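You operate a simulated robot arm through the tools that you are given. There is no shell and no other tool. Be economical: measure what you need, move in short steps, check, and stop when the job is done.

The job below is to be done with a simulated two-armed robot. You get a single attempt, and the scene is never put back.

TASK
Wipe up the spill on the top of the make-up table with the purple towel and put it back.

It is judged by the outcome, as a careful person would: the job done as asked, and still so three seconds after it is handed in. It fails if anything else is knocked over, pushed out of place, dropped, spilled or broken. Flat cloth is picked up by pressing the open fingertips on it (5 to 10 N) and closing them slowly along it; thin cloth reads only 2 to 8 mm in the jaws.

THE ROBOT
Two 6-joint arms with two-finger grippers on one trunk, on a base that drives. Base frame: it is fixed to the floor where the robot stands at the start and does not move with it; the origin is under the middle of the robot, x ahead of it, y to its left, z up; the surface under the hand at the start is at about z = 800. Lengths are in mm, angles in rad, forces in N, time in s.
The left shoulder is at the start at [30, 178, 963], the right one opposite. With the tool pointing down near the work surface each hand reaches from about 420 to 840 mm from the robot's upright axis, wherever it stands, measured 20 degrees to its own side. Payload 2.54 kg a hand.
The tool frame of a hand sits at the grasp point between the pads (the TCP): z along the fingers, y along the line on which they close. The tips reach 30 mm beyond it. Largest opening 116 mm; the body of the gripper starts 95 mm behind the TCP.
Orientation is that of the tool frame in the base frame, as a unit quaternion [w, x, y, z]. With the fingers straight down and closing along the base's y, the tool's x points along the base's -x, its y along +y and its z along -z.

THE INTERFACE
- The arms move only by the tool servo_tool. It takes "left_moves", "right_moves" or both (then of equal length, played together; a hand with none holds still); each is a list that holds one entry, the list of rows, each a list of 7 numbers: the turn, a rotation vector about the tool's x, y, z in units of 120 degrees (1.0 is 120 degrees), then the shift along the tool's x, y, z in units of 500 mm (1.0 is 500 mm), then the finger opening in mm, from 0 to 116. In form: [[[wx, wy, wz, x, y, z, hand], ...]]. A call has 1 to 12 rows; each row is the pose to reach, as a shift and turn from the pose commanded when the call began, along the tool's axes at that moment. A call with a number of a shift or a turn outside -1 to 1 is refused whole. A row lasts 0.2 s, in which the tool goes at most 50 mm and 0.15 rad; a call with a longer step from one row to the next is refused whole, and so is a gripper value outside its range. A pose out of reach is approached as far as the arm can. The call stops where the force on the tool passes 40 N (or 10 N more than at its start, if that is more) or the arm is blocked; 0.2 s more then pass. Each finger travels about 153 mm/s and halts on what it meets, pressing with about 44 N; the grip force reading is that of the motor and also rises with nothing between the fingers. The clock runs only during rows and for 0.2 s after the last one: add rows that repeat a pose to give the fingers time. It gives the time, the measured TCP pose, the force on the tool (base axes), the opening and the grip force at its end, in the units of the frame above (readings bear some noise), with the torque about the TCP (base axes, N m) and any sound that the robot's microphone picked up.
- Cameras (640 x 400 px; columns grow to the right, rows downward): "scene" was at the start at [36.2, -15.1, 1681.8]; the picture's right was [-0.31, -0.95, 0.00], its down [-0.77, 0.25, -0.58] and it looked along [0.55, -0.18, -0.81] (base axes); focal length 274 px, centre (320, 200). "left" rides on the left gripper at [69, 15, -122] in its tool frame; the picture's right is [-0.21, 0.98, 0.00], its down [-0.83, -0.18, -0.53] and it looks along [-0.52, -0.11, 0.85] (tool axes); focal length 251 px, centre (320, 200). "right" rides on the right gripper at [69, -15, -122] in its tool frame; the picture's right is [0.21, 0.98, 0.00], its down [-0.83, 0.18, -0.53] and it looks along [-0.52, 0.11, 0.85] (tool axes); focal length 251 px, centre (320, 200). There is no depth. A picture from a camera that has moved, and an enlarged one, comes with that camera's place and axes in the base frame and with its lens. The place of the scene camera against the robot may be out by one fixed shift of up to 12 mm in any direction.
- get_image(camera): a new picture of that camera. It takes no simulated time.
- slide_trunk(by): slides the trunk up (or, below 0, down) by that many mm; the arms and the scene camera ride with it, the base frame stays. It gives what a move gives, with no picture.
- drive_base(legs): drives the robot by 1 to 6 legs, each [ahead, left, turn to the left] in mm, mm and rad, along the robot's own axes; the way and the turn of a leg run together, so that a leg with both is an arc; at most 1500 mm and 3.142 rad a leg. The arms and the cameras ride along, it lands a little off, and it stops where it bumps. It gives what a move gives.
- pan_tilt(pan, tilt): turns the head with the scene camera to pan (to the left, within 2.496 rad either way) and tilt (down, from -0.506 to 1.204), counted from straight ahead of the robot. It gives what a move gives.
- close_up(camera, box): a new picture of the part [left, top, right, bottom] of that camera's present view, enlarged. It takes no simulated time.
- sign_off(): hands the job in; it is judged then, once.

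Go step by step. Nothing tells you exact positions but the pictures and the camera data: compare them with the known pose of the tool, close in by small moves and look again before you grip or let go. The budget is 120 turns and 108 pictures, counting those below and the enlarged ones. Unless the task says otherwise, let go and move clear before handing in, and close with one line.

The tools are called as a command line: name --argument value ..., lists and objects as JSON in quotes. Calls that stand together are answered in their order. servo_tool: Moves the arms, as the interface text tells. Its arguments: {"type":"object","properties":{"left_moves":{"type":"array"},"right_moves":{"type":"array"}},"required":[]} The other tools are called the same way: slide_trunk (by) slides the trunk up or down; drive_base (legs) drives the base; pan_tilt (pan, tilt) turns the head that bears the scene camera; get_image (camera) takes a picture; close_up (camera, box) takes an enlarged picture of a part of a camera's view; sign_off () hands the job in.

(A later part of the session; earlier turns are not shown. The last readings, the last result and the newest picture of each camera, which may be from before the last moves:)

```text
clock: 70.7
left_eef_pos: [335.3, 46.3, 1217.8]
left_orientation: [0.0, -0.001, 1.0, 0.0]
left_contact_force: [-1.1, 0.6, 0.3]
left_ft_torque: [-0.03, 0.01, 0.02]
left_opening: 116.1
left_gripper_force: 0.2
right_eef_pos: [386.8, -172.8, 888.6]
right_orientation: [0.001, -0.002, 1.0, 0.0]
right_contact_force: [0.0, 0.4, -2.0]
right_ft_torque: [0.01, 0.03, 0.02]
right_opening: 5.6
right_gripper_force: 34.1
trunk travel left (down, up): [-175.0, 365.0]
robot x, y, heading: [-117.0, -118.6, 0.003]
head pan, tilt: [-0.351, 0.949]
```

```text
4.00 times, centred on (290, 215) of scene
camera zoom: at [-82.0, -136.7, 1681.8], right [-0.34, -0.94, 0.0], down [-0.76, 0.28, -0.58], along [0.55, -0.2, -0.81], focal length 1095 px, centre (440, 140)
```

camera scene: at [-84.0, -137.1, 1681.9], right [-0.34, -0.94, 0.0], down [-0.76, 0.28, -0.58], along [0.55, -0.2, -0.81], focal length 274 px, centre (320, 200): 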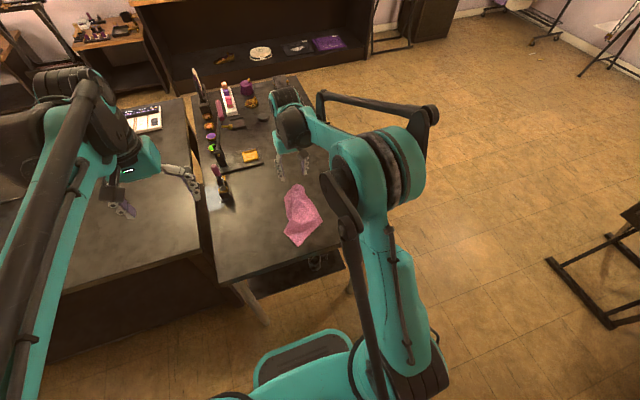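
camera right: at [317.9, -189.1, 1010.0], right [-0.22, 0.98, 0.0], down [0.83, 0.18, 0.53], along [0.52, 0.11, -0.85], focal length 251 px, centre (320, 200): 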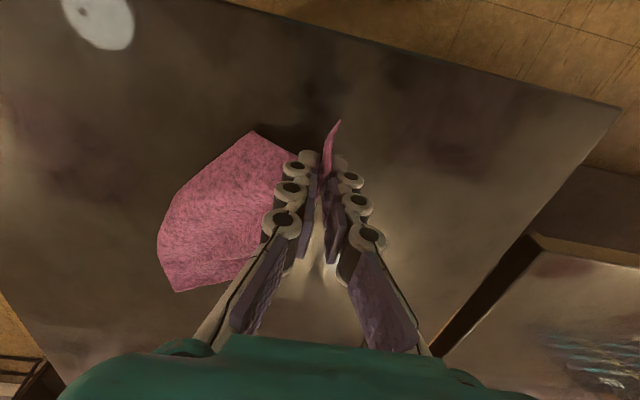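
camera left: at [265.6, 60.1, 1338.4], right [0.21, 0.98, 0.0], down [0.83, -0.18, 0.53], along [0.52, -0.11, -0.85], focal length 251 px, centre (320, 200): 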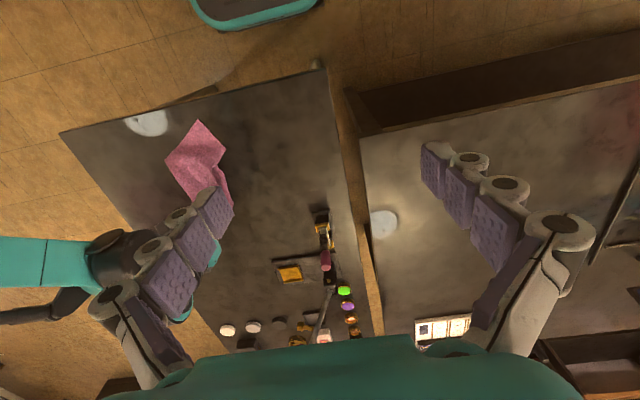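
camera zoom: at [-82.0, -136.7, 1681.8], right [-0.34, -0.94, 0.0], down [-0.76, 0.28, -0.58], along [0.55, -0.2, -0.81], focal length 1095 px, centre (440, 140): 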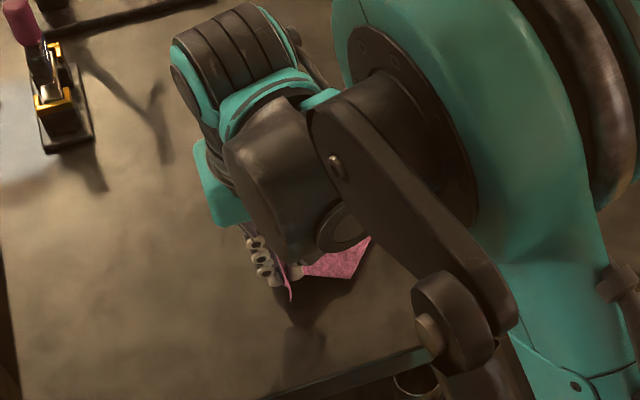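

Corner held and the towel is unfolding. I'll move the left hand away and keep pulling left, staying low.

servo_tool --left_moves '[[[0, 0, 0, 0, 0.09, 0, 116], [0, 0, 0, 0, 0.18, 0, 116], [0, 0, 0, 0, 0.27, 0, 116], [0, 0, 0, 0, 0.36, 0, 116], [0, 0, 0, 0, 0.4, 0, 116]]]' --right_moves '[[[0, 0, 0, 0, 0.03, 0.02, 0], [0, 0, 0, 0, 0.07, 0.04, 0], [0, 0, 0, 0, 0.11, 0.06, 0], [0, 0, 0, 0, 0.15, 0.075, 0], [0, 0, 0, 0, 0.18, 0.09, 0]]]'

get_image --camera "right"

get_image --camera "left"

```text
clock: 71.9
left_eef_pos: [331.8, 245.7, 1214.9]
left_orientation: [0.0, 0.0, 1.0, 0.0]
left_contact_force: [-0.5, -0.6, 0.0]
left_ft_torque: [0.02, 0.04, 0.03]
left_opening: 116.2
left_gripper_force: 0.0
right_eef_pos: [388.1, -83.5, 843.8]
right_orientation: [0.001, -0.001, 1.0, 0.001]
right_contact_force: [0.9, 0.1, 0.3]
right_ft_torque: [0.18, 0.07, 0.0]
right_opening: 3.4
right_gripper_force: 37.9
trunk travel left (down, up): [-175.0, 365.0]
robot x, y, heading: [-118.9, -117.6, 0.003]
head pan, tilt: [-0.351, 0.949]
```

```text
41 pictures are left
camera right: at [318.5, -98.1, 965.6], right [-0.22, 0.98, 0.0], down [0.83, 0.18, 0.53], along [0.52, 0.12, -0.85], focal length 251 px, centre (320, 200)
```

right: 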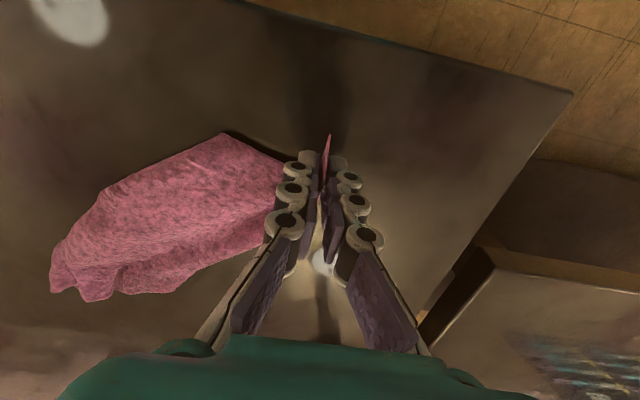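

```text
40 pictures are left
camera left: at [263.7, 259.7, 1335.7], right [0.21, 0.98, 0.0], down [0.83, -0.18, 0.53], along [0.52, -0.11, -0.85], focal length 251 px, centre (320, 200)
```

left: 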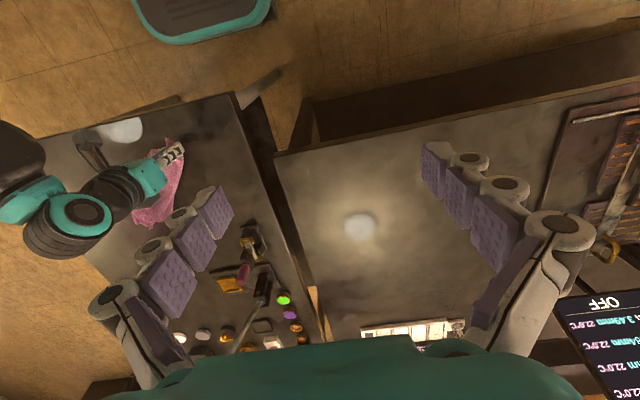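

The corner I hold is about 300 mm from the far pinch point, so it's the near-left corner and the diagonal is taut. I'll pull it another 40 mm to its original spot, set it down, release and look.

servo_tool --right_moves '[[[0, 0, 0, 0.0, 0.04, 0.0, 0], [0, 0, 0, 0.01, 0.08, 0.01, 0], [0, 0, 0, 0.01, 0.08, 0.024, 0], [0, 0, 0, 0.01, 0.08, 0.026, 15], [0, 0, 0, 0.01, 0.08, 0.02, 30], [0, 0, 0, 0.01, 0.08, -0.06, 30], [0, 0, 0, 0.01, 0.08, -0.15, 30], [0, 0, 0, 0.01, 0.02, -0.22, 30], [0, 0, 0, 0.01, -0.06, -0.26, 30], [0, 0, 0, 0.01, -0.15, -0.3, 60], [0, 0, 0, 0.01, -0.24, -0.34, 60]]]'

get_image --camera "right"

close_up --camera "scene" --box '[215, 165, 345, 265]'

```text
clock: 74.3
left_eef_pos: [332.7, 243.7, 1215.7]
left_orientation: [0.001, -0.001, 1.0, -0.001]
left_contact_force: [-0.8, -0.1, 0.5]
left_ft_torque: [0.01, -0.02, 0.02]
left_opening: 116.0
left_gripper_force: 0.0
right_eef_pos: [384.4, -202.1, 1013.6]
right_orientation: [0.0, -0.001, 1.0, 0.0]
right_contact_force: [0.0, -0.5, 0.0]
right_ft_torque: [0.02, -0.02, -0.02]
right_opening: 59.9
right_gripper_force: 0.1
trunk travel left (down, up): [-175.0, 365.0]
robot x, y, heading: [-119.2, -119.3, 0.002]
head pan, tilt: [-0.351, 0.949]
```

```text
39 pictures are left
camera right: at [315.9, -218.2, 1134.4], right [-0.22, 0.98, 0.0], down [0.83, 0.18, 0.53], along [0.52, 0.12, -0.85], focal length 251 px, centre (320, 200)
```

right: 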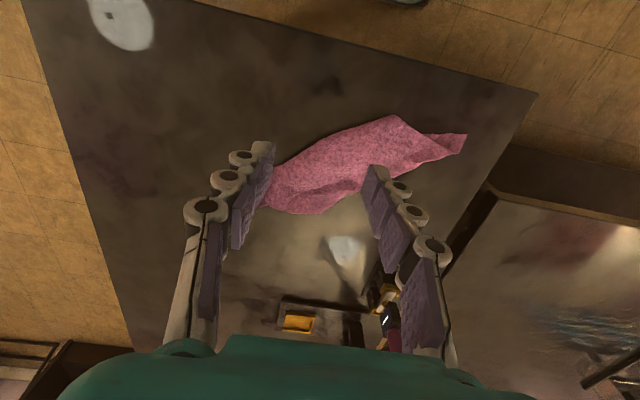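

```text
4.00 times, centred on (280, 215) of scene
camera zoom: at [-82.1, -138.5, 1681.8], right [-0.34, -0.94, 0.0], down [-0.76, 0.28, -0.58], along [0.55, -0.2, -0.81], focal length 1095 px, centre (480, 140)
```

zoom: 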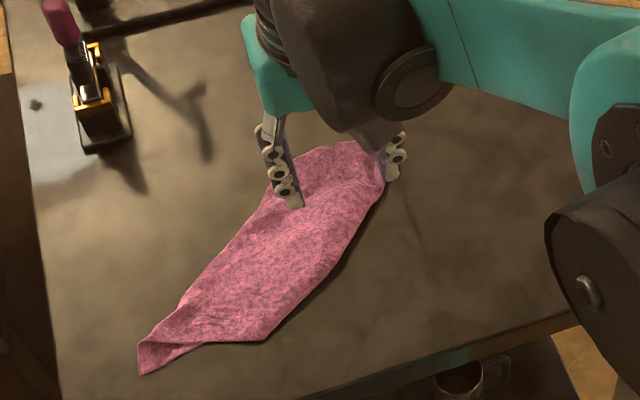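

Now it lies as a diagonal strip. I'll move the hand aside for a clean view of the layers.

servo_tool --right_moves '[[[0, 0, 0, 0.0, -0.08, -0.02, 60], [0, 0, 0, 0.0, -0.17, -0.04, 60], [0, 0, 0, 0.0, -0.26, -0.04, 60], [0, 0, 0, 0.0, -0.35, -0.04, 60], [0, 0, 0, 0.0, -0.44, -0.04, 60]]]'

close_up --camera "scene" --box '[235, 175, 325, 265]'

close_up --camera "left" --box '[70, 100, 240, 230]'

get_image --camera "right"

```text
clock: 75.5
left_eef_pos: [333.2, 243.3, 1216.1]
left_orientation: [0.0, -0.001, 1.0, 0.0]
left_contact_force: [0.4, 0.3, 0.1]
left_ft_torque: [0.05, -0.01, 0.02]
left_opening: 116.2
left_gripper_force: 0.2
right_eef_pos: [380.6, -423.7, 1036.2]
right_orientation: [0.0, -0.001, 1.0, 0.001]
right_contact_force: [-1.0, -0.9, 0.0]
right_ft_torque: [0.04, -0.01, 0.01]
right_opening: 60.2
right_gripper_force: 0.0
trunk travel left (down, up): [-175.0, 365.0]
robot x, y, heading: [-117.5, -121.9, -0.001]
head pan, tilt: [-0.351, 0.949]
```

```text
4.44 times, centred on (280, 220) of scene
camera zoom: at [-81.3, -138.9, 1681.8], right [-0.34, -0.94, 0.0], down [-0.76, 0.28, -0.58], along [0.55, -0.2, -0.81], focal length 1217 px, centre (498, 111)
```

zoom: 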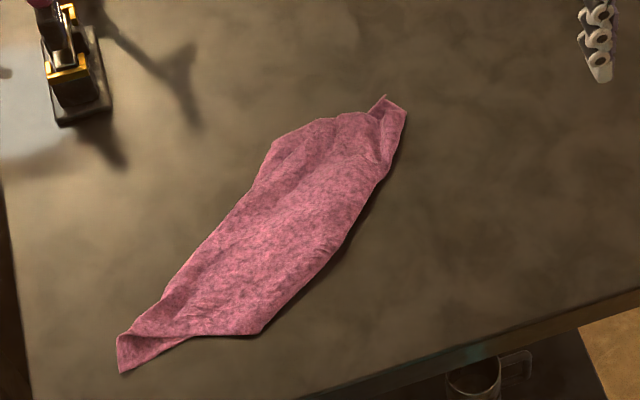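

```text
3.08 times, centred on (155, 165) of left
camera zoom: at [263.6, 257.4, 1336.3], right [0.21, 0.98, 0.0], down [0.83, -0.18, 0.53], along [0.52, -0.11, -0.85], focal length 774 px, centre (828, 308)
```

zoom: 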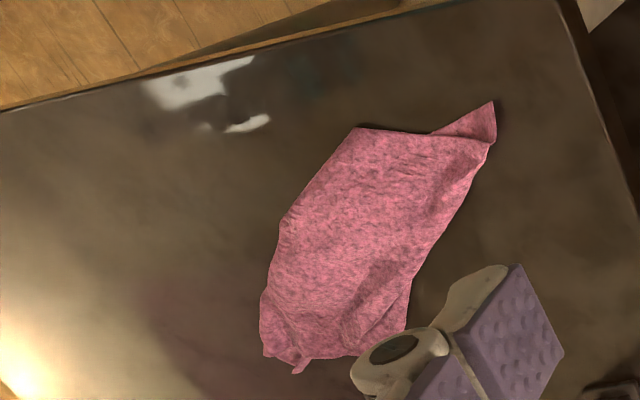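

```text
35 pictures are left
camera right: at [311.8, -439.7, 1156.8], right [-0.22, 0.98, 0.0], down [0.83, 0.18, 0.53], along [0.52, 0.12, -0.85], focal length 251 px, centre (320, 200)
```

right: 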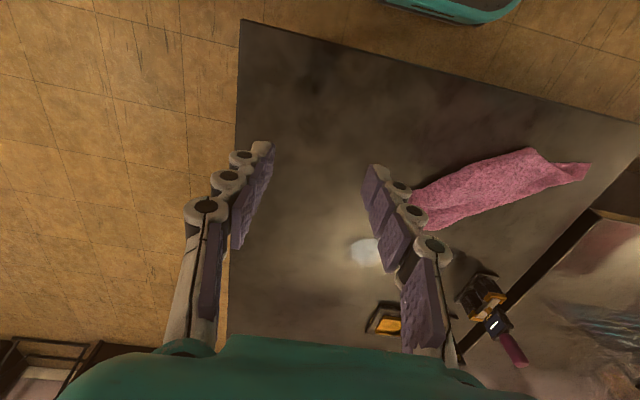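

The pinch end is at its original place (556, -271). The near-left corner is at (383, 4), and the rest is folded along the diagonal. I'll view it from directly above with the right wrist camera to find the far-left and near-right corners.

servo_tool --right_moves '[[[0, 0, 0, -0.02, 0.09, 0.0, 60], [0, 0, 0, -0.04, 0.18, 0.0, 60], [0, 0, 0, -0.07, 0.27, 0.02, 60], [0, 0, 0, -0.1, 0.36, 0.03, 60], [0, 0, 0, -0.13, 0.45, 0.03, 60], [0, 0, 0, -0.13, 0.54, 0.03, 60], [0, 0, 0, -0.13, 0.6, 0.03, 60]]]'

close_up --camera "right" --box '[140, 20, 460, 220]'

```text
clock: 77.1
left_eef_pos: [333.2, 245.5, 1216.2]
left_orientation: [-0.001, -0.001, 1.0, 0.0]
left_contact_force: [-0.6, 0.7, 0.2]
left_ft_torque: [-0.02, 0.03, 0.0]
left_opening: 115.9
left_gripper_force: 0.1
right_eef_pos: [445.0, -121.0, 1020.2]
right_orientation: [0.0, 0.0, 1.0, 0.0]
right_contact_force: [0.1, 0.0, -0.4]
right_ft_torque: [0.0, 0.01, 0.0]
right_opening: 60.0
right_gripper_force: 0.0
trunk travel left (down, up): [-175.0, 365.0]
robot x, y, heading: [-116.4, -122.6, 0.001]
head pan, tilt: [-0.351, 0.949]
```

```text
2.00 times, centred on (300, 120) of right
camera zoom: at [375.9, -135.9, 1142.0], right [-0.22, 0.98, 0.0], down [0.83, 0.18, 0.53], along [0.52, 0.11, -0.85], focal length 503 px, centre (360, 360)
```

zoom: 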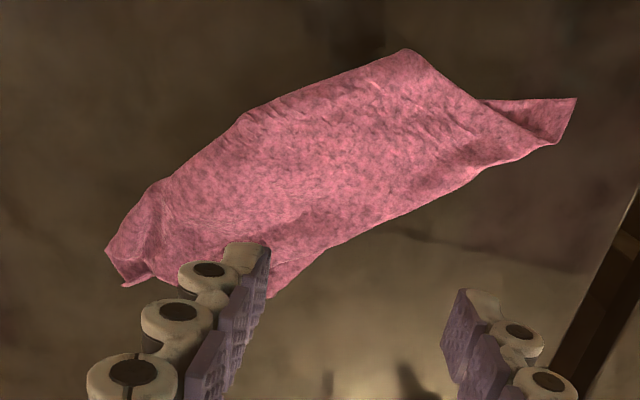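

I can't resolve every layer, but the towel lies about 60 mm too far left, with its right half folded under. I'll pinch near the right-hand fold at about (425, -135) and draw it right, which both unfolds and re-centres it.

servo_tool --right_moves '[[[0, 0, 0, 0.02, -0.01, 0.08, 36], [0, 0, 0, 0.04, -0.028, 0.17, 36], [0, 0, 0, 0.04, -0.028, 0.26, 36], [0, 0, 0, 0.04, -0.028, 0.34, 36], [0, 0, 0, 0.04, -0.028, 0.363, 36], [0, 0, 0, 0.04, -0.028, 0.372, 36], [0, 0, 0, 0.04, -0.028, 0.372, 36]]]'

get_image --camera "right"

```text
clock: 78.7
left_eef_pos: [332.9, 244.4, 1214.5]
left_orientation: [0.0, -0.001, 1.0, 0.0]
left_contact_force: [-0.2, 0.1, 0.2]
left_ft_torque: [-0.02, -0.01, 0.0]
left_opening: 115.7
left_gripper_force: 0.0
right_eef_pos: [426.9, -138.3, 834.5]
right_orientation: [0.0, 0.0, 1.0, 0.0]
right_contact_force: [1.1, 0.6, 0.9]
right_ft_torque: [0.04, -0.01, 0.03]
right_opening: 35.9
right_gripper_force: 0.1
trunk travel left (down, up): [-175.0, 365.0]
robot x, y, heading: [-115.9, -120.6, 0.002]
head pan, tilt: [-0.351, 0.949]
```

```text
33 pictures are left
camera right: at [357.7, -153.4, 955.8], right [-0.22, 0.98, 0.0], down [0.83, 0.18, 0.53], along [0.52, 0.12, -0.85], focal length 251 px, centre (320, 200)
```

right: 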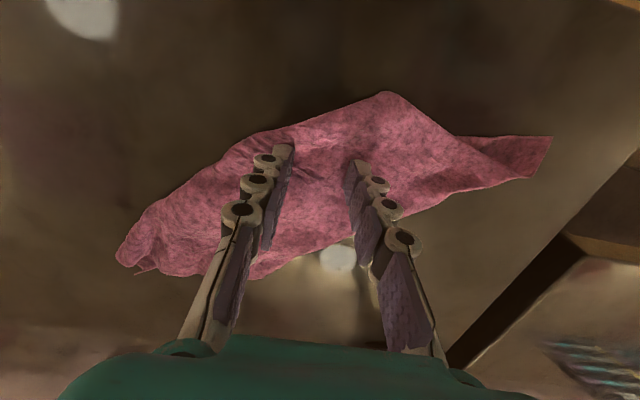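

servo_tool --right_moves '[[[0, 0, 0, 0, 0, 0.003, 36], [0, 0, 0, 0, 0, 0.005, 34], [0, 0, 0, 0, 0, 0.005, 29], [0, 0, 0, 0, 0, 0.005, 24], [0, 0, 0, 0, 0, 0.005, 19], [0, 0, 0, 0, 0, 0.005, 14], [0, 0, 0, 0, 0, 0.005, 9], [0, 0, 0, 0, 0, 0.005, 4], [0, 0, 0, 0, 0, 0.005, 0], [0, 0, 0, 0, 0, 0.005, 0], [0, 0, 0, 0, 0, 0.005, 0]]]'

servo_tool --right_moves '[[[0, 0, 0, 0, 0, -0.05, 0], [0, 0, 0, 0.02, -0.03, -0.08, 0], [0, 0, 0, 0.04, -0.07, -0.09, 0], [0, 0, 0, 0.06, -0.11, -0.09, 0], [0, 0, 0, 0.08, -0.15, -0.09, 0], [0, 0, 0, 0.1, -0.19, -0.09, 0]]]'

get_image --camera "right"

close_up --camera "left" --box '[70, 100, 240, 230]'

```text
clock: 81.1
left_eef_pos: [331.8, 245.4, 1215.9]
left_orientation: [0.0, -0.001, 1.0, 0.0]
left_contact_force: [0.6, -0.1, -0.9]
left_ft_torque: [-0.02, 0.03, 0.02]
left_opening: 116.0
left_gripper_force: 0.1
right_eef_pos: [426.2, -137.4, 831.4]
right_orientation: [0.0, -0.001, 1.0, 0.0]
right_contact_force: [0.1, 1.2, 6.7]
right_ft_torque: [0.06, -0.01, -0.02]
right_opening: 4.0
right_gripper_force: 33.1
trunk travel left (down, up): [-175.0, 365.0]
robot x, y, heading: [-116.8, -125.3, 0.006]
head pan, tilt: [-0.351, 0.949]
```

```text
clock: 82.5
left_eef_pos: [331.9, 245.3, 1215.1]
left_orientation: [0.0, -0.001, 1.0, -0.001]
left_contact_force: [-0.5, 0.5, -0.3]
left_ft_torque: [-0.02, -0.04, 0.0]
left_opening: 116.0
left_gripper_force: 0.2
right_eef_pos: [375.2, -231.9, 879.0]
right_orientation: [-0.001, -0.001, 1.0, 0.0]
right_contact_force: [-0.2, -0.8, -1.6]
right_ft_torque: [-0.03, -0.04, -0.04]
right_opening: 4.2
right_gripper_force: 34.5
trunk travel left (down, up): [-175.0, 365.0]
robot x, y, heading: [-121.1, -118.3, 0.004]
head pan, tilt: [-0.351, 0.949]
```

```text
32 pictures are left
camera right: at [305.2, -248.2, 998.9], right [-0.22, 0.98, 0.0], down [0.83, 0.18, 0.53], along [0.52, 0.12, -0.85], focal length 251 px, centre (320, 200)
```

right: 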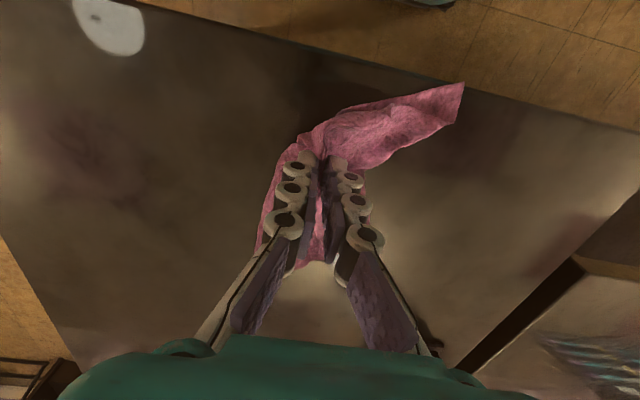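

```text
3.08 times, centred on (155, 165) of left
camera zoom: at [263.0, 258.1, 1336.3], right [0.21, 0.98, 0.0], down [0.83, -0.18, 0.53], along [0.52, -0.11, -0.85], focal length 774 px, centre (828, 308)
```

zoom: 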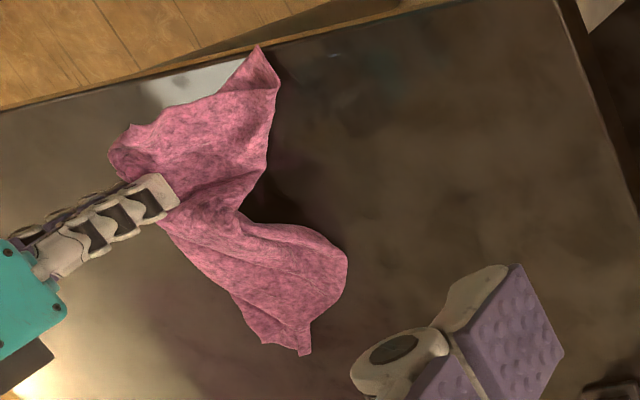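

The towel moved as a bunch. I'll set it down further in on the table, release, and re-check the corners.

servo_tool --right_moves '[[[0, 0, 0, -0.05, 0.02, 0, 0], [0, 0, 0, -0.12, 0.03, 0.03, 0], [0, 0, 0, -0.16, 0.03, 0.07, 0], [0, 0, 0, -0.16, 0.03, 0.09, 10], [0, 0, 0, -0.16, 0.03, 0.085, 30], [0, 0, 0, -0.16, 0.03, 0.0, 60], [0, 0, 0, -0.16, 0.03, -0.09, 60], [0, 0, 0, -0.1, 0.0, -0.16, 60], [0, 0, 0, -0.02, 0.0, -0.2, 60], [0, 0, 0, 0.03, 0.0, -0.25, 60], [0, 0, 0, 0.03, 0.0, -0.32, 60]]]'

get_image --camera "right"

close_up --camera "left" --box '[70, 100, 240, 230]'

```text
clock: 84.9
left_eef_pos: [332.6, 245.1, 1213.6]
left_orientation: [0.001, 0.0, 1.0, 0.001]
left_contact_force: [0.4, -0.3, -0.6]
left_ft_torque: [-0.03, 0.0, -0.04]
left_opening: 115.8
left_gripper_force: 0.1
right_eef_pos: [362.8, -230.2, 1034.8]
right_orientation: [0.0, -0.001, 1.0, 0.001]
right_contact_force: [0.5, 0.3, 0.4]
right_ft_torque: [-0.02, -0.02, -0.02]
right_opening: 59.9
right_gripper_force: 0.1
trunk travel left (down, up): [-175.0, 365.0]
robot x, y, heading: [-118.3, -122.8, 0.006]
head pan, tilt: [-0.351, 0.949]
```

```text
30 pictures are left
camera right: at [293.3, -244.9, 1156.4], right [-0.22, 0.98, 0.0], down [0.83, 0.18, 0.53], along [0.52, 0.12, -0.85], focal length 251 px, centre (320, 200)
```

right: 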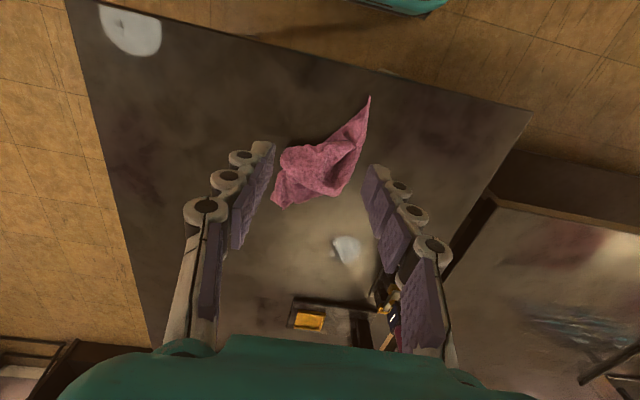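

```text
3.08 times, centred on (155, 165) of left
camera zoom: at [263.1, 258.9, 1336.0], right [0.21, 0.98, 0.0], down [0.83, -0.18, 0.53], along [0.52, -0.11, -0.85], focal length 774 px, centre (828, 308)
```

zoom: 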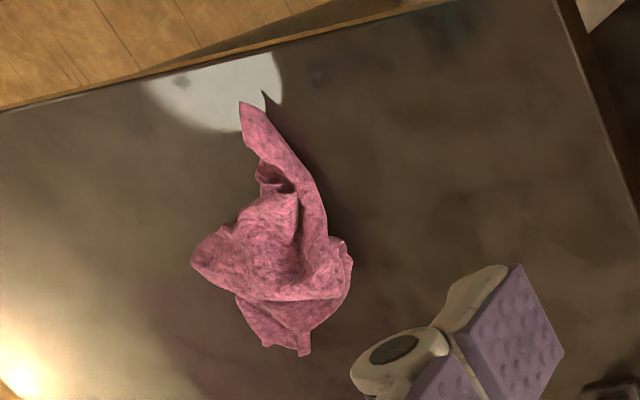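

The towel is now bunched, so I'll open it properly using both hands. Its near-left tip is at about (338, -170): I'll move the right hand aside and bring the left hand over that tip.

servo_tool --left_moves '[[[0, 0, 0, 0, -0.08, 0, 60], [0, 0, 0, 0, -0.16, 0, 60], [0, 0, 0, 0, -0.24, 0, 60], [0, 0, 0, 0, -0.32, 0, 60], [0, 0, 0, 0, -0.4, 0, 60], [0, 0, 0, -0.01, -0.48, 0.02, 60], [0, 0, 0, -0.02, -0.56, 0.06, 60], [0, 0, 0, -0.03, -0.64, 0.1, 60], [0, 0, 0, -0.04, -0.71, 0.16, 60], [0, 0, 0, -0.04, -0.77, 0.22, 60], [0, 0, 0, -0.04, -0.81, 0.29, 60], [0, 0, 0, -0.04, -0.834, 0.37, 60]]]' --right_moves '[[[0, 0, 0, 0, -0.09, 0, 60], [0, 0, 0, 0, -0.18, 0, 60], [0, 0, 0, 0, -0.27, 0, 60], [0, 0, 0, 0, -0.36, 0, 60], [0, 0, 0, 0, -0.45, 0, 60], [0, 0, 0, 0, -0.54, 0, 60], [0, 0, 0, 0, -0.54, 0, 60], [0, 0, 0, 0, -0.54, 0, 60], [0, 0, 0, 0, -0.54, 0, 60], [0, 0, 0, 0, -0.54, 0, 60], [0, 0, 0, 0, -0.54, 0, 60], [0, 0, 0, 0, -0.54, 0, 60]]]'

get_image --camera "left"

```text
clock: 87.5
left_eef_pos: [355.3, -175.4, 1029.7]
left_orientation: [0.0, -0.001, 1.0, 0.0]
left_contact_force: [0.4, -0.1, -0.5]
left_ft_torque: [0.03, 0.01, -0.01]
left_opening: 59.9
left_gripper_force: 0.1
right_eef_pos: [363.8, -501.1, 1031.1]
right_orientation: [0.001, -0.001, 1.0, 0.001]
right_contact_force: [0.1, 0.1, 0.0]
right_ft_torque: [0.01, 0.01, -0.03]
right_opening: 59.6
right_gripper_force: 0.0
trunk travel left (down, up): [-175.0, 365.0]
robot x, y, heading: [-120.0, -119.8, 0.0]
head pan, tilt: [-0.351, 0.949]
```

```text
28 pictures are left
camera left: at [286.1, -161.1, 1150.7], right [0.21, 0.98, 0.0], down [0.83, -0.18, 0.53], along [0.52, -0.11, -0.85], focal length 251 px, centre (320, 200)
```

left: 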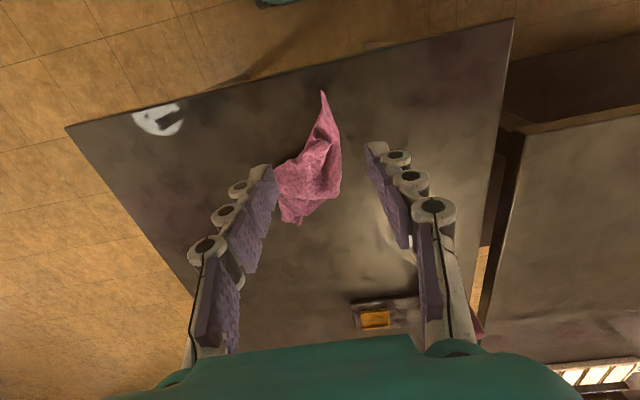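

servo_tool --left_moves '[[[0, 0, 0, 0, 0.01, 0.09, 60], [0, 0, 0, 0, 0.01, 0.18, 60], [0, 0, 0, 0, 0.01, 0.27, 60], [0, 0, 0, 0, 0.01, 0.34, 60], [0, 0, 0, 0, 0.01, 0.38, 60], [0, 0, 0, 0, 0.01, 0.395, 60], [0, 0, 0, 0, 0.01, 0.395, 60]]]'

get_image --camera "left"

```text
clock: 89.1
left_eef_pos: [354.6, -166.3, 834.7]
left_orientation: [0.001, -0.001, 1.0, 0.0]
left_contact_force: [0.2, -0.9, 0.1]
left_ft_torque: [0.01, -0.01, -0.01]
left_opening: 60.0
left_gripper_force: 0.1
right_eef_pos: [363.9, -501.9, 1032.5]
right_orientation: [0.0, -0.001, 1.0, 0.0]
right_contact_force: [-0.1, -0.3, -0.2]
right_ft_torque: [0.0, -0.01, 0.01]
right_opening: 60.3
right_gripper_force: 0.1
trunk travel left (down, up): [-175.0, 365.0]
robot x, y, heading: [-114.1, -122.8, -0.005]
head pan, tilt: [-0.351, 0.949]
```

```text
27 pictures are left
camera left: at [286.0, -151.6, 955.7], right [0.21, 0.98, 0.0], down [0.83, -0.18, 0.53], along [0.52, -0.11, -0.85], focal length 251 px, centre (320, 200)
```

left: 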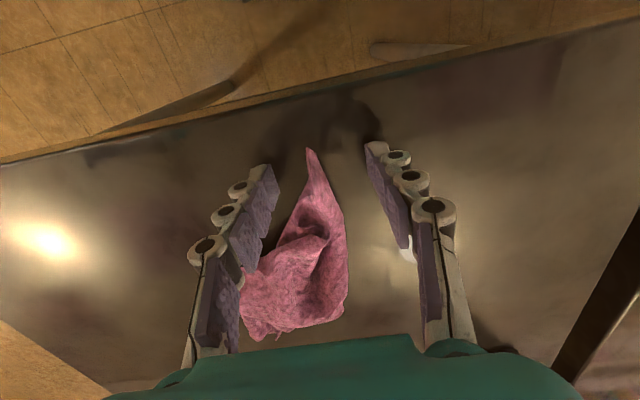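

The tip is between the left fingers. I'll press lightly, close, and lift straight up high.

servo_tool --left_moves '[[[0, 0, 0, -0.01, 0, 0.006, 60], [0, 0, 0, -0.01, 0, 0.01, 52], [0, 0, 0, -0.01, 0, 0.01, 42], [0, 0, 0, -0.01, 0, 0.01, 32], [0, 0, 0, -0.01, 0, 0.01, 22], [0, 0, 0, -0.01, 0, 0.01, 12], [0, 0, 0, -0.01, 0, 0.01, 4], [0, 0, 0, -0.01, 0, 0.01, 0], [0, 0, 0, -0.01, 0, 0.01, 0], [0, 0, 0, -0.01, 0, 0.01, 0]]]'

servo_tool --left_moves '[[[0, 0, 0, 0, 0, -0.06, 0], [0, 0, 0, 0, 0, -0.13, 0], [0, 0, 0, -0.02, 0, -0.2, 0], [0, 0, 0, -0.04, 0, -0.27, 0], [0, 0, 0, -0.07, 0, -0.34, 0], [0, 0, 0, -0.1, 0, -0.42, 0], [0, 0, 0, -0.12, 0, -0.5, 0], [0, 0, 0, -0.14, 0, -0.58, 0], [0, 0, 0, -0.15, 0, -0.66, 0], [0, 0, 0, -0.15, 0, -0.72, 0], [0, 0, 0, -0.15, 0, -0.72, 0]]]'

get_image --camera "scene"

get_image --camera "left"

```text
clock: 91.3
left_eef_pos: [360.4, -165.2, 830.3]
left_orientation: [-0.001, -0.001, 1.0, 0.0]
left_contact_force: [-1.7, -0.3, 5.2]
left_ft_torque: [-0.12, -0.08, 0.0]
left_opening: 0.6
left_gripper_force: 28.9
right_eef_pos: [364.6, -502.3, 1032.9]
right_orientation: [0.0, -0.001, 1.0, 0.0]
right_contact_force: [-0.3, -0.2, -0.4]
right_ft_torque: [0.01, -0.02, -0.03]
right_opening: 59.7
right_gripper_force: 0.1
trunk travel left (down, up): [-175.0, 365.0]
robot x, y, heading: [-118.2, -121.4, 0.004]
head pan, tilt: [-0.351, 0.949]
```

```text
clock: 93.7
left_eef_pos: [436.2, -165.0, 1188.1]
left_orientation: [0.0, -0.001, 1.0, 0.0]
left_contact_force: [1.2, 0.2, 1.7]
left_ft_torque: [0.01, 0.09, 0.01]
left_opening: 1.4
left_gripper_force: 32.8
right_eef_pos: [362.6, -502.4, 1032.8]
right_orientation: [0.001, -0.001, 1.0, 0.0]
right_contact_force: [0.0, 0.6, 0.0]
right_ft_torque: [0.01, 0.0, 0.0]
right_opening: 59.9
right_gripper_force: 0.1
trunk travel left (down, up): [-175.0, 365.0]
robot x, y, heading: [-114.5, -120.3, 0.001]
head pan, tilt: [-0.351, 0.949]
```

```text
26 pictures are left
camera scene: at [-81.3, -137.4, 1681.8], right [-0.34, -0.94, 0.0], down [-0.76, 0.28, -0.58], along [0.55, -0.2, -0.81], focal length 274 px, centre (320, 200)
```

scene: 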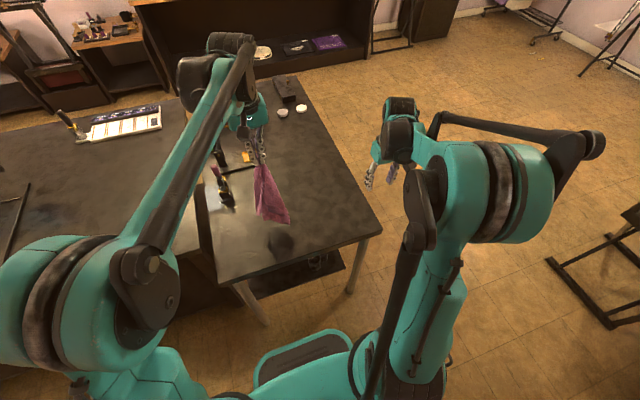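

```text
25 pictures are left
camera left: at [366.7, -151.1, 1309.7], right [0.21, 0.98, 0.0], down [0.83, -0.18, 0.53], along [0.52, -0.11, -0.85], focal length 251 px, centre (320, 200)
```

left: 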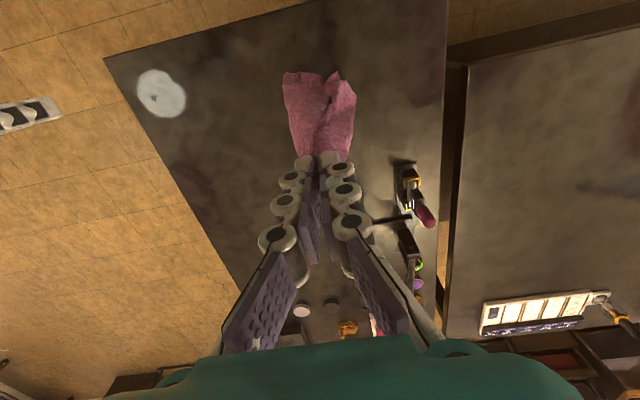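

close_up --camera "scene" --box '[225, 130, 315, 240]'

close_up --camera "left" --box '[250, 50, 390, 180]'

```text
3.64 times, centred on (270, 185) of scene
camera zoom: at [-81.3, -137.4, 1681.8], right [-0.34, -0.94, 0.0], down [-0.76, 0.28, -0.58], along [0.55, -0.2, -0.81], focal length 996 px, centre (502, 254)
```

zoom: 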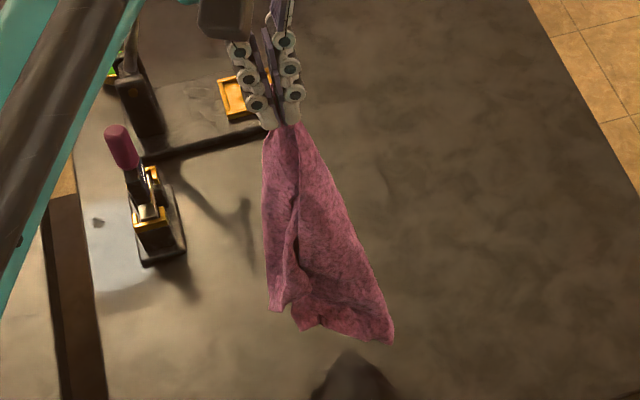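

```text
3.08 times, centred on (320, 115) of left
camera zoom: at [366.7, -151.1, 1309.7], right [0.21, 0.98, 0.0], down [0.83, -0.18, 0.53], along [0.52, -0.11, -0.85], focal length 774 px, centre (320, 462)
```

zoom: 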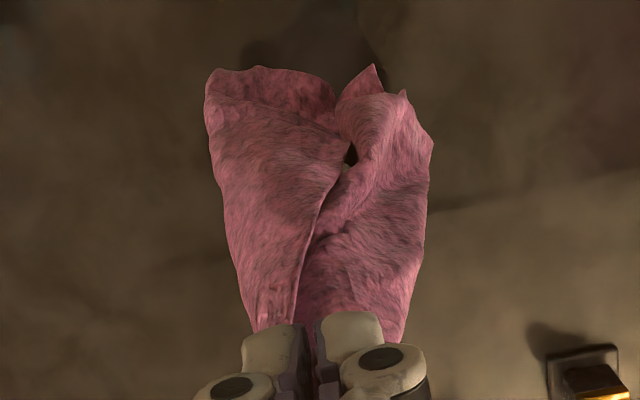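

It hangs open from the near-left corner, with the open slit facing the robot. If I lay it down moving back toward the corner's home, the slit will face up and the flaps can be opened. First I'll carry it over the far-right corner spot and turn the slit that way.

servo_tool --left_moves '[[[0, 0, 0.06, -0.03, -0.04, 0, 0], [0, 0, 0.12, -0.065, -0.085, 0, 0], [0, 0, 0.18, -0.1, -0.13, 0, 0], [0, 0, 0.24, -0.135, -0.175, 0, 0], [0, 0, 0.3, -0.17, -0.22, 0, 0], [0, 0, 0.36, -0.205, -0.265, 0, 0], [0, 0, 0.42, -0.24, -0.305, 0, 0], [0, 0, 0.48, -0.268, -0.34, 0, 0], [0, 0, 0.48, -0.268, -0.34, 0.0, 0], [0, 0, 0.48, -0.268, -0.34, 0.0, 0]]]'

get_image --camera "left"

get_image --camera "scene"

```text
clock: 95.9
left_eef_pos: [527.6, -309.7, 1168.9]
left_orientation: [0.001, 0.481, 0.877, 0.0]
left_contact_force: [-0.3, -0.1, 0.3]
left_ft_torque: [-0.02, 0.03, 0.01]
left_opening: 1.9
left_gripper_force: 29.3
left hand out of reach, approached as far as the arm can: row 6, 7, 8, 9, 10
right_eef_pos: [363.8, -503.0, 1032.4]
right_orientation: [-0.001, -0.001, 1.0, 0.0]
right_contact_force: [0.3, 0.1, -0.7]
right_ft_torque: [-0.01, 0.02, 0.04]
right_opening: 59.8
right_gripper_force: 0.0
trunk travel left (down, up): [-175.0, 365.0]
robot x, y, heading: [-117.6, -117.8, 0.001]
head pan, tilt: [-0.351, 0.949]
```

```text
22 pictures are left
camera left: at [503.2, -245.1, 1289.3], right [0.94, 0.34, 0.0], down [0.29, -0.79, 0.53], along [0.18, -0.5, -0.85], focal length 251 px, centre (320, 200)
```

left: 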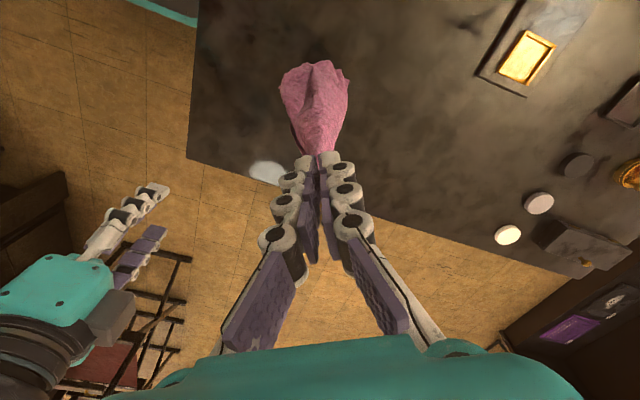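

```text
21 pictures are left
camera scene: at [-81.1, -137.8, 1681.8], right [-0.34, -0.94, 0.0], down [-0.76, 0.28, -0.58], along [0.55, -0.2, -0.81], focal length 274 px, centre (320, 200)
```

scene: 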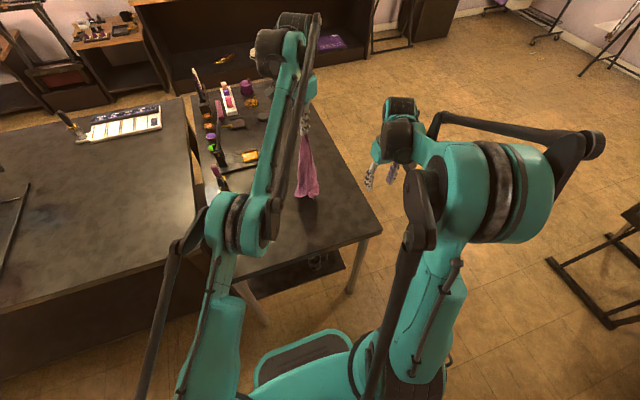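

The arm reached its limit at (528, -310), which is good enough. I'll lay the towel down along the tool's x axis toward the corner's home at (385, -45).

servo_tool --left_moves '[[[0, 0, 0, 0.05, 0, 0.06, 0], [0, 0, 0, 0.09, 0, 0.13, 0], [0, 0, 0, 0.14, 0, 0.2, 0], [0, 0, 0, 0.19, 0, 0.27, 0], [0, 0, 0, 0.25, 0, 0.34, 0], [0, 0, 0, 0.31, 0, 0.41, 0], [0, 0, 0, 0.37, 0, 0.48, 0], [0, 0, 0, 0.43, 0, 0.54, 0], [0, 0, 0, 0.5, 0, 0.6, 0], [0, 0, 0, 0.57, 0, 0.64, 0], [0, 0, 0, 0.63, 0, 0.66, 0], [0, 0, 0, 0.65, 0, 0.66, 0]]]'

get_image --camera "left"

```text
clock: 98.5
left_eef_pos: [356.1, -38.8, 840.5]
left_orientation: [0.0, 0.481, 0.877, 0.0]
left_contact_force: [-1.3, -0.2, 0.4]
left_ft_torque: [0.0, 0.06, -0.01]
left_opening: 0.0
left_gripper_force: 26.6
right_eef_pos: [363.1, -502.5, 1033.9]
right_orientation: [0.0, -0.001, 1.0, 0.0]
right_contact_force: [1.0, 0.0, 0.2]
right_ft_torque: [0.01, 0.02, 0.0]
right_opening: 60.0
right_gripper_force: 0.1
trunk travel left (down, up): [-175.0, 365.0]
robot x, y, heading: [-117.5, -115.6, 0.003]
head pan, tilt: [-0.351, 0.949]
```

```text
20 pictures are left
camera left: at [333.4, 27.2, 961.5], right [0.94, 0.34, 0.0], down [0.29, -0.79, 0.53], along [0.18, -0.5, -0.85], focal length 251 px, centre (320, 200)
```

left: 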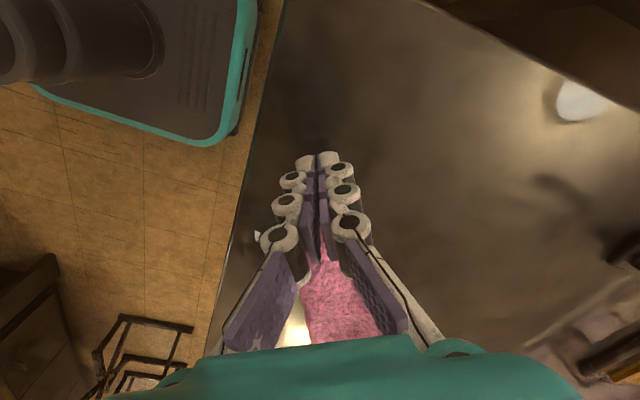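

It's laid. I'll open, lift, and retreat the left hand, then look from the scene camera.

servo_tool --left_moves '[[[0, 0, 0, 0, 0, 0.008, 0], [0, 0, 0, 0, 0, 0.008, 20], [0, 0, 0, 0, 0, 0.0, 36], [0, 0, 0, 0, 0, -0.07, 36], [0, 0, 0, 0, 0, -0.16, 36], [0, 0, 0, 0.04, 0.02, -0.24, 36], [0, 0, 0, 0.1, 0.04, -0.3, 36], [0, 0, 0, 0.17, 0.06, -0.36, 36], [0, 0, 0, 0.24, 0.08, -0.4, 36], [0, 0, 0, 0.33, 0.1, -0.43, 60]]]'

get_image --camera "scene"

close_up --camera "scene" --box '[225, 165, 335, 265]'

```text
clock: 100.7
left_eef_pos: [311.4, 124.6, 1054.3]
left_orientation: [0.0, 0.482, 0.876, 0.0]
left_contact_force: [0.7, 0.3, 1.0]
left_ft_torque: [-0.05, -0.01, 0.0]
left_opening: 60.0
left_gripper_force: 0.1
right_eef_pos: [362.4, -501.9, 1033.7]
right_orientation: [0.0, -0.001, 1.0, 0.001]
right_contact_force: [0.5, 0.6, 0.3]
right_ft_torque: [-0.03, 0.01, 0.01]
right_opening: 60.1
right_gripper_force: 0.0
trunk travel left (down, up): [-175.0, 365.0]
robot x, y, heading: [-116.2, -122.9, 0.003]
head pan, tilt: [-0.351, 0.949]
```

```text
19 pictures are left
camera scene: at [-82.7, -136.3, 1681.9], right [-0.34, -0.94, 0.0], down [-0.76, 0.28, -0.58], along [0.55, -0.2, -0.81], focal length 274 px, centre (320, 200)
```

scene: 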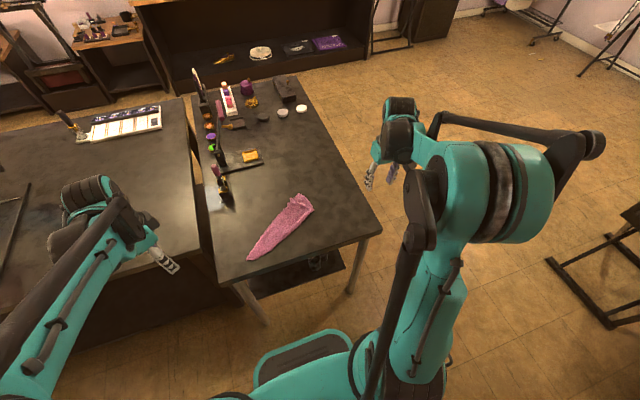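

```text
4.00 times, centred on (280, 215) of scene
camera zoom: at [-82.7, -136.3, 1681.9], right [-0.34, -0.94, 0.0], down [-0.76, 0.28, -0.58], along [0.55, -0.2, -0.81], focal length 1095 px, centre (480, 140)
```

zoom: 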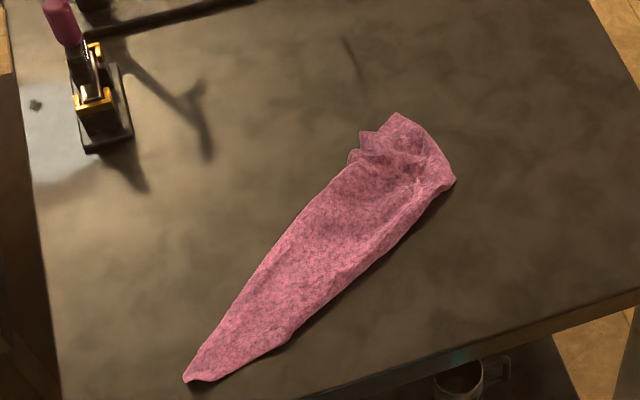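

Now it's a neat strip along the original diagonal, centred at about (475, -190), just where it was. The near-right corner seems to be at (480, -314), so I'll bring the right hand over it and swing it open to its home.

servo_tool --right_moves '[[[0, 0, 0, -0.03, 0.06, 0.03, 40], [0, 0, 0, -0.06, 0.12, 0.07, 40], [0, 0, 0, -0.1, 0.18, 0.11, 40], [0, 0, 0, -0.13, 0.24, 0.16, 40], [0, 0, 0, -0.17, 0.3, 0.2, 40], [0, 0, 0, -0.2, 0.36, 0.25, 40], [0, 0, 0, -0.232, 0.404, 0.3, 40], [0, 0, 0, -0.232, 0.404, 0.34, 40]]]'

get_image --camera "right"

```text
clock: 102.5
left_eef_pos: [311.1, 122.6, 1054.6]
left_orientation: [0.0, 0.481, 0.876, 0.001]
left_contact_force: [-0.3, -0.1, 0.5]
left_ft_torque: [0.04, -0.01, 0.0]
left_opening: 60.0
left_gripper_force: 0.0
right_eef_pos: [479.7, -301.8, 864.4]
right_orientation: [0.0, -0.001, 1.0, 0.0]
right_contact_force: [0.7, -0.1, 0.0]
right_ft_torque: [0.01, -0.02, 0.0]
right_opening: 39.9
right_gripper_force: 0.0
trunk travel left (down, up): [-175.0, 365.0]
robot x, y, heading: [-120.2, -121.2, 0.001]
head pan, tilt: [-0.351, 0.949]
```

```text
17 pictures are left
camera right: at [409.9, -317.1, 986.4], right [-0.22, 0.98, 0.0], down [0.83, 0.18, 0.53], along [0.52, 0.12, -0.85], focal length 251 px, centre (320, 200)
```

right: 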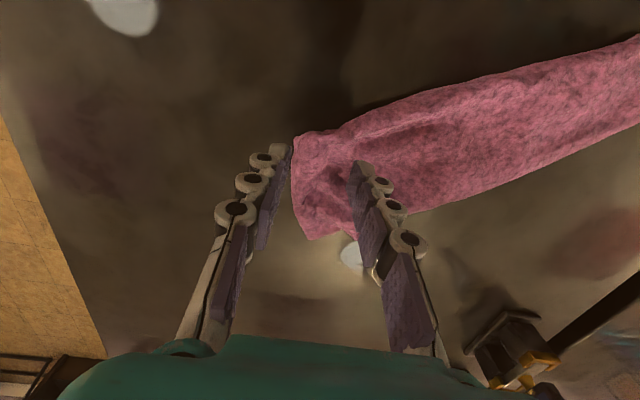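

The corner is between the fingertips at (476, -323). I'll shift slightly in, press and close.

servo_tool --right_moves '[[[0, 0, 0, -0.014, 0.028, 0.03, 36], [0, 0, 0, -0.014, 0.028, 0.054, 36], [0, 0, 0, -0.014, 0.028, 0.062, 36], [0, 0, 0, -0.014, 0.028, 0.066, 34], [0, 0, 0, -0.014, 0.028, 0.066, 28], [0, 0, 0, -0.014, 0.028, 0.066, 22], [0, 0, 0, -0.014, 0.028, 0.066, 16], [0, 0, 0, -0.014, 0.028, 0.066, 10], [0, 0, 0, -0.014, 0.028, 0.066, 4], [0, 0, 0, -0.014, 0.028, 0.066, 0], [0, 0, 0, -0.014, 0.028, 0.066, 0], [0, 0, 0, -0.014, 0.028, 0.066, 0]]]'

servo_tool --right_moves '[[[0, 0, 0, 0, 0, -0.03, 0], [0, 0, 0, 0, -0.02, -0.06, 0], [0, 0, 0, 0.03, -0.03, -0.06, 0], [0, 0, 0, 0.07, -0.04, -0.06, 0]]]'

get_image --camera "right"

```text
clock: 105.1
left_eef_pos: [312.2, 123.3, 1054.4]
left_orientation: [0.0, 0.481, 0.877, -0.001]
left_contact_force: [0.1, 0.4, 0.0]
left_ft_torque: [-0.02, 0.01, 0.0]
left_opening: 60.0
left_gripper_force: 0.1
right_eef_pos: [485.0, -286.5, 832.9]
right_orientation: [0.0, -0.001, 1.0, 0.001]
right_contact_force: [0.7, 0.1, -2.2]
right_ft_torque: [-0.02, 0.03, -0.01]
right_opening: 2.3
right_gripper_force: 28.9
trunk travel left (down, up): [-175.0, 365.0]
robot x, y, heading: [-116.7, -118.4, 0.003]
head pan, tilt: [-0.351, 0.949]
```

```text
clock: 106.1
left_eef_pos: [311.6, 124.0, 1055.3]
left_orientation: [0.0, 0.48, 0.877, 0.0]
left_contact_force: [0.5, 0.4, 1.2]
left_ft_torque: [0.01, -0.02, -0.06]
left_opening: 60.2
left_gripper_force: 0.1
right_eef_pos: [449.2, -304.2, 861.8]
right_orientation: [0.0, -0.001, 1.0, 0.0]
right_contact_force: [0.0, 0.1, 1.1]
right_ft_torque: [-0.02, -0.03, -0.02]
right_opening: 4.7
right_gripper_force: 31.6
trunk travel left (down, up): [-175.0, 365.0]
robot x, y, heading: [-117.1, -122.3, 0.002]
head pan, tilt: [-0.351, 0.949]
```

```text
16 pictures are left
camera right: at [380.1, -319.9, 983.3], right [-0.22, 0.98, 0.0], down [0.83, 0.18, 0.53], along [0.52, 0.12, -0.85], focal length 251 px, centre (320, 200)
```

right: 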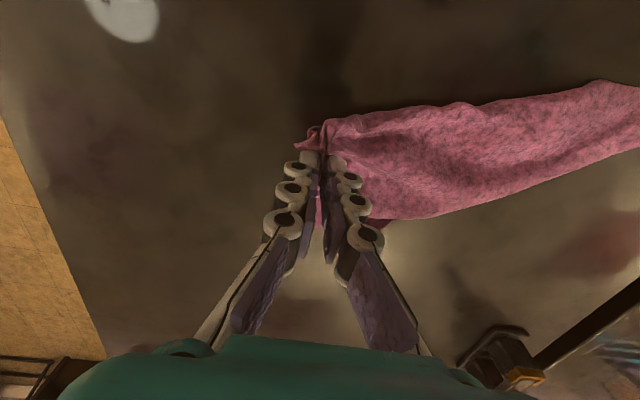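

Gripped and widening. I'll continue swinging it to (378, -308), set it down and release.

servo_tool --right_moves '[[[0, 0, 0, 0.04, 0, 0.0, 0], [0, 0, 0, 0.08, -0.005, 0.01, 0], [0, 0, 0, 0.12, -0.01, 0.03, 0], [0, 0, 0, 0.142, -0.01, 0.058, 0], [0, 0, 0, 0.142, -0.01, 0.062, 12], [0, 0, 0, 0.142, -0.01, 0.058, 34], [0, 0, 0, 0.142, -0.01, -0.03, 34], [0, 0, 0, 0.142, -0.01, -0.12, 34], [0, 0, 0, 0.142, -0.06, -0.2, 34], [0, 0, 0, 0.142, -0.14, -0.25, 34], [0, 0, 0, 0.142, -0.23, -0.29, 60], [0, 0, 0, 0.142, -0.32, -0.32, 60]]]'

close_up --camera "scene" --box '[215, 155, 345, 265]'

```text
clock: 108.7
left_eef_pos: [312.2, 123.3, 1053.5]
left_orientation: [0.0, 0.481, 0.877, 0.0]
left_contact_force: [-0.3, -0.5, -0.8]
left_ft_torque: [0.07, -0.01, 0.01]
left_opening: 60.1
left_gripper_force: 0.2
right_eef_pos: [383.2, -470.8, 1023.5]
right_orientation: [0.0, 0.0, 1.0, 0.001]
right_contact_force: [0.6, -0.4, 0.1]
right_ft_torque: [0.0, -0.03, 0.0]
right_opening: 59.7
right_gripper_force: 0.1
trunk travel left (down, up): [-175.0, 365.0]
robot x, y, heading: [-118.6, -119.1, 0.001]
head pan, tilt: [-0.351, 0.949]
```

```text
3.64 times, centred on (280, 210) of scene
camera zoom: at [-81.5, -138.7, 1681.8], right [-0.34, -0.94, 0.0], down [-0.76, 0.28, -0.58], along [0.55, -0.2, -0.81], focal length 996 px, centre (466, 164)
```

zoom: 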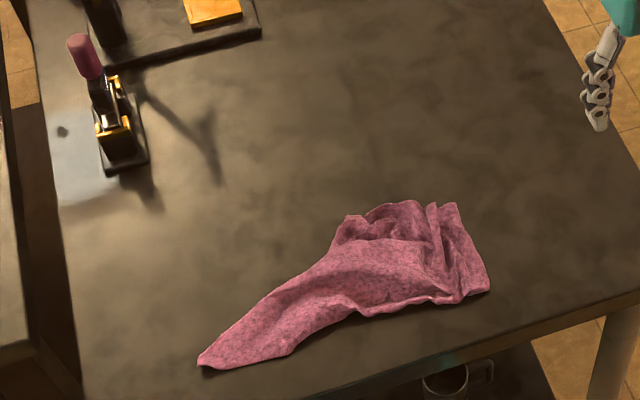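

The near edge now lies along its original line, with the near-right corner at (364, -326). Next I'll pull the bunched far side outward, starting with the lobe at about (485, -220) toward the far-left.

servo_tool --right_moves '[[[0, 0, 0, -0.02, 0.08, 0.02, 40], [0, 0, 0, -0.05, 0.16, 0.05, 40], [0, 0, 0, -0.08, 0.24, 0.08, 40], [0, 0, 0, -0.11, 0.31, 0.12, 40], [0, 0, 0, -0.14, 0.38, 0.16, 40], [0, 0, 0, -0.17, 0.44, 0.2, 40], [0, 0, 0, -0.2, 0.49, 0.25, 40], [0, 0, 0, -0.2, 0.49, 0.3, 40]]]'

get_image --camera "right"

```text
clock: 110.5
left_eef_pos: [312.5, 122.9, 1054.4]
left_orientation: [0.0, 0.481, 0.877, 0.0]
left_contact_force: [-0.7, -0.8, -0.7]
left_ft_torque: [0.01, 0.0, 0.01]
left_opening: 60.2
left_gripper_force: 0.0
right_eef_pos: [480.3, -221.3, 873.2]
right_orientation: [0.0, 0.0, 1.0, 0.0]
right_contact_force: [0.0, -0.5, -0.2]
right_ft_torque: [0.01, 0.02, 0.01]
right_opening: 39.8
right_gripper_force: 0.1
trunk travel left (down, up): [-175.0, 365.0]
robot x, y, heading: [-114.6, -119.7, -0.001]
head pan, tilt: [-0.351, 0.949]
```

```text
14 pictures are left
camera right: at [410.5, -236.5, 995.2], right [-0.22, 0.98, 0.0], down [0.83, 0.18, 0.53], along [0.52, 0.12, -0.85], focal length 251 px, centre (320, 200)
```

right: 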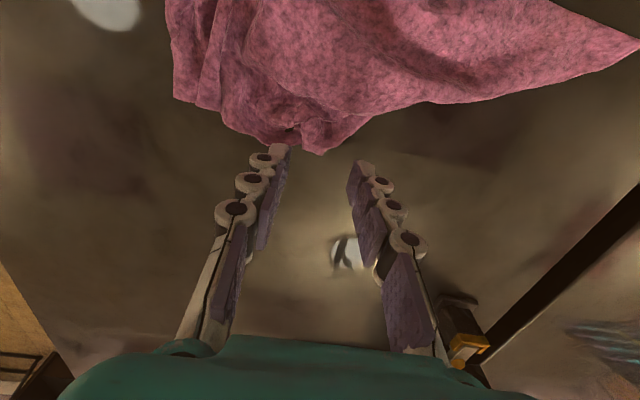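

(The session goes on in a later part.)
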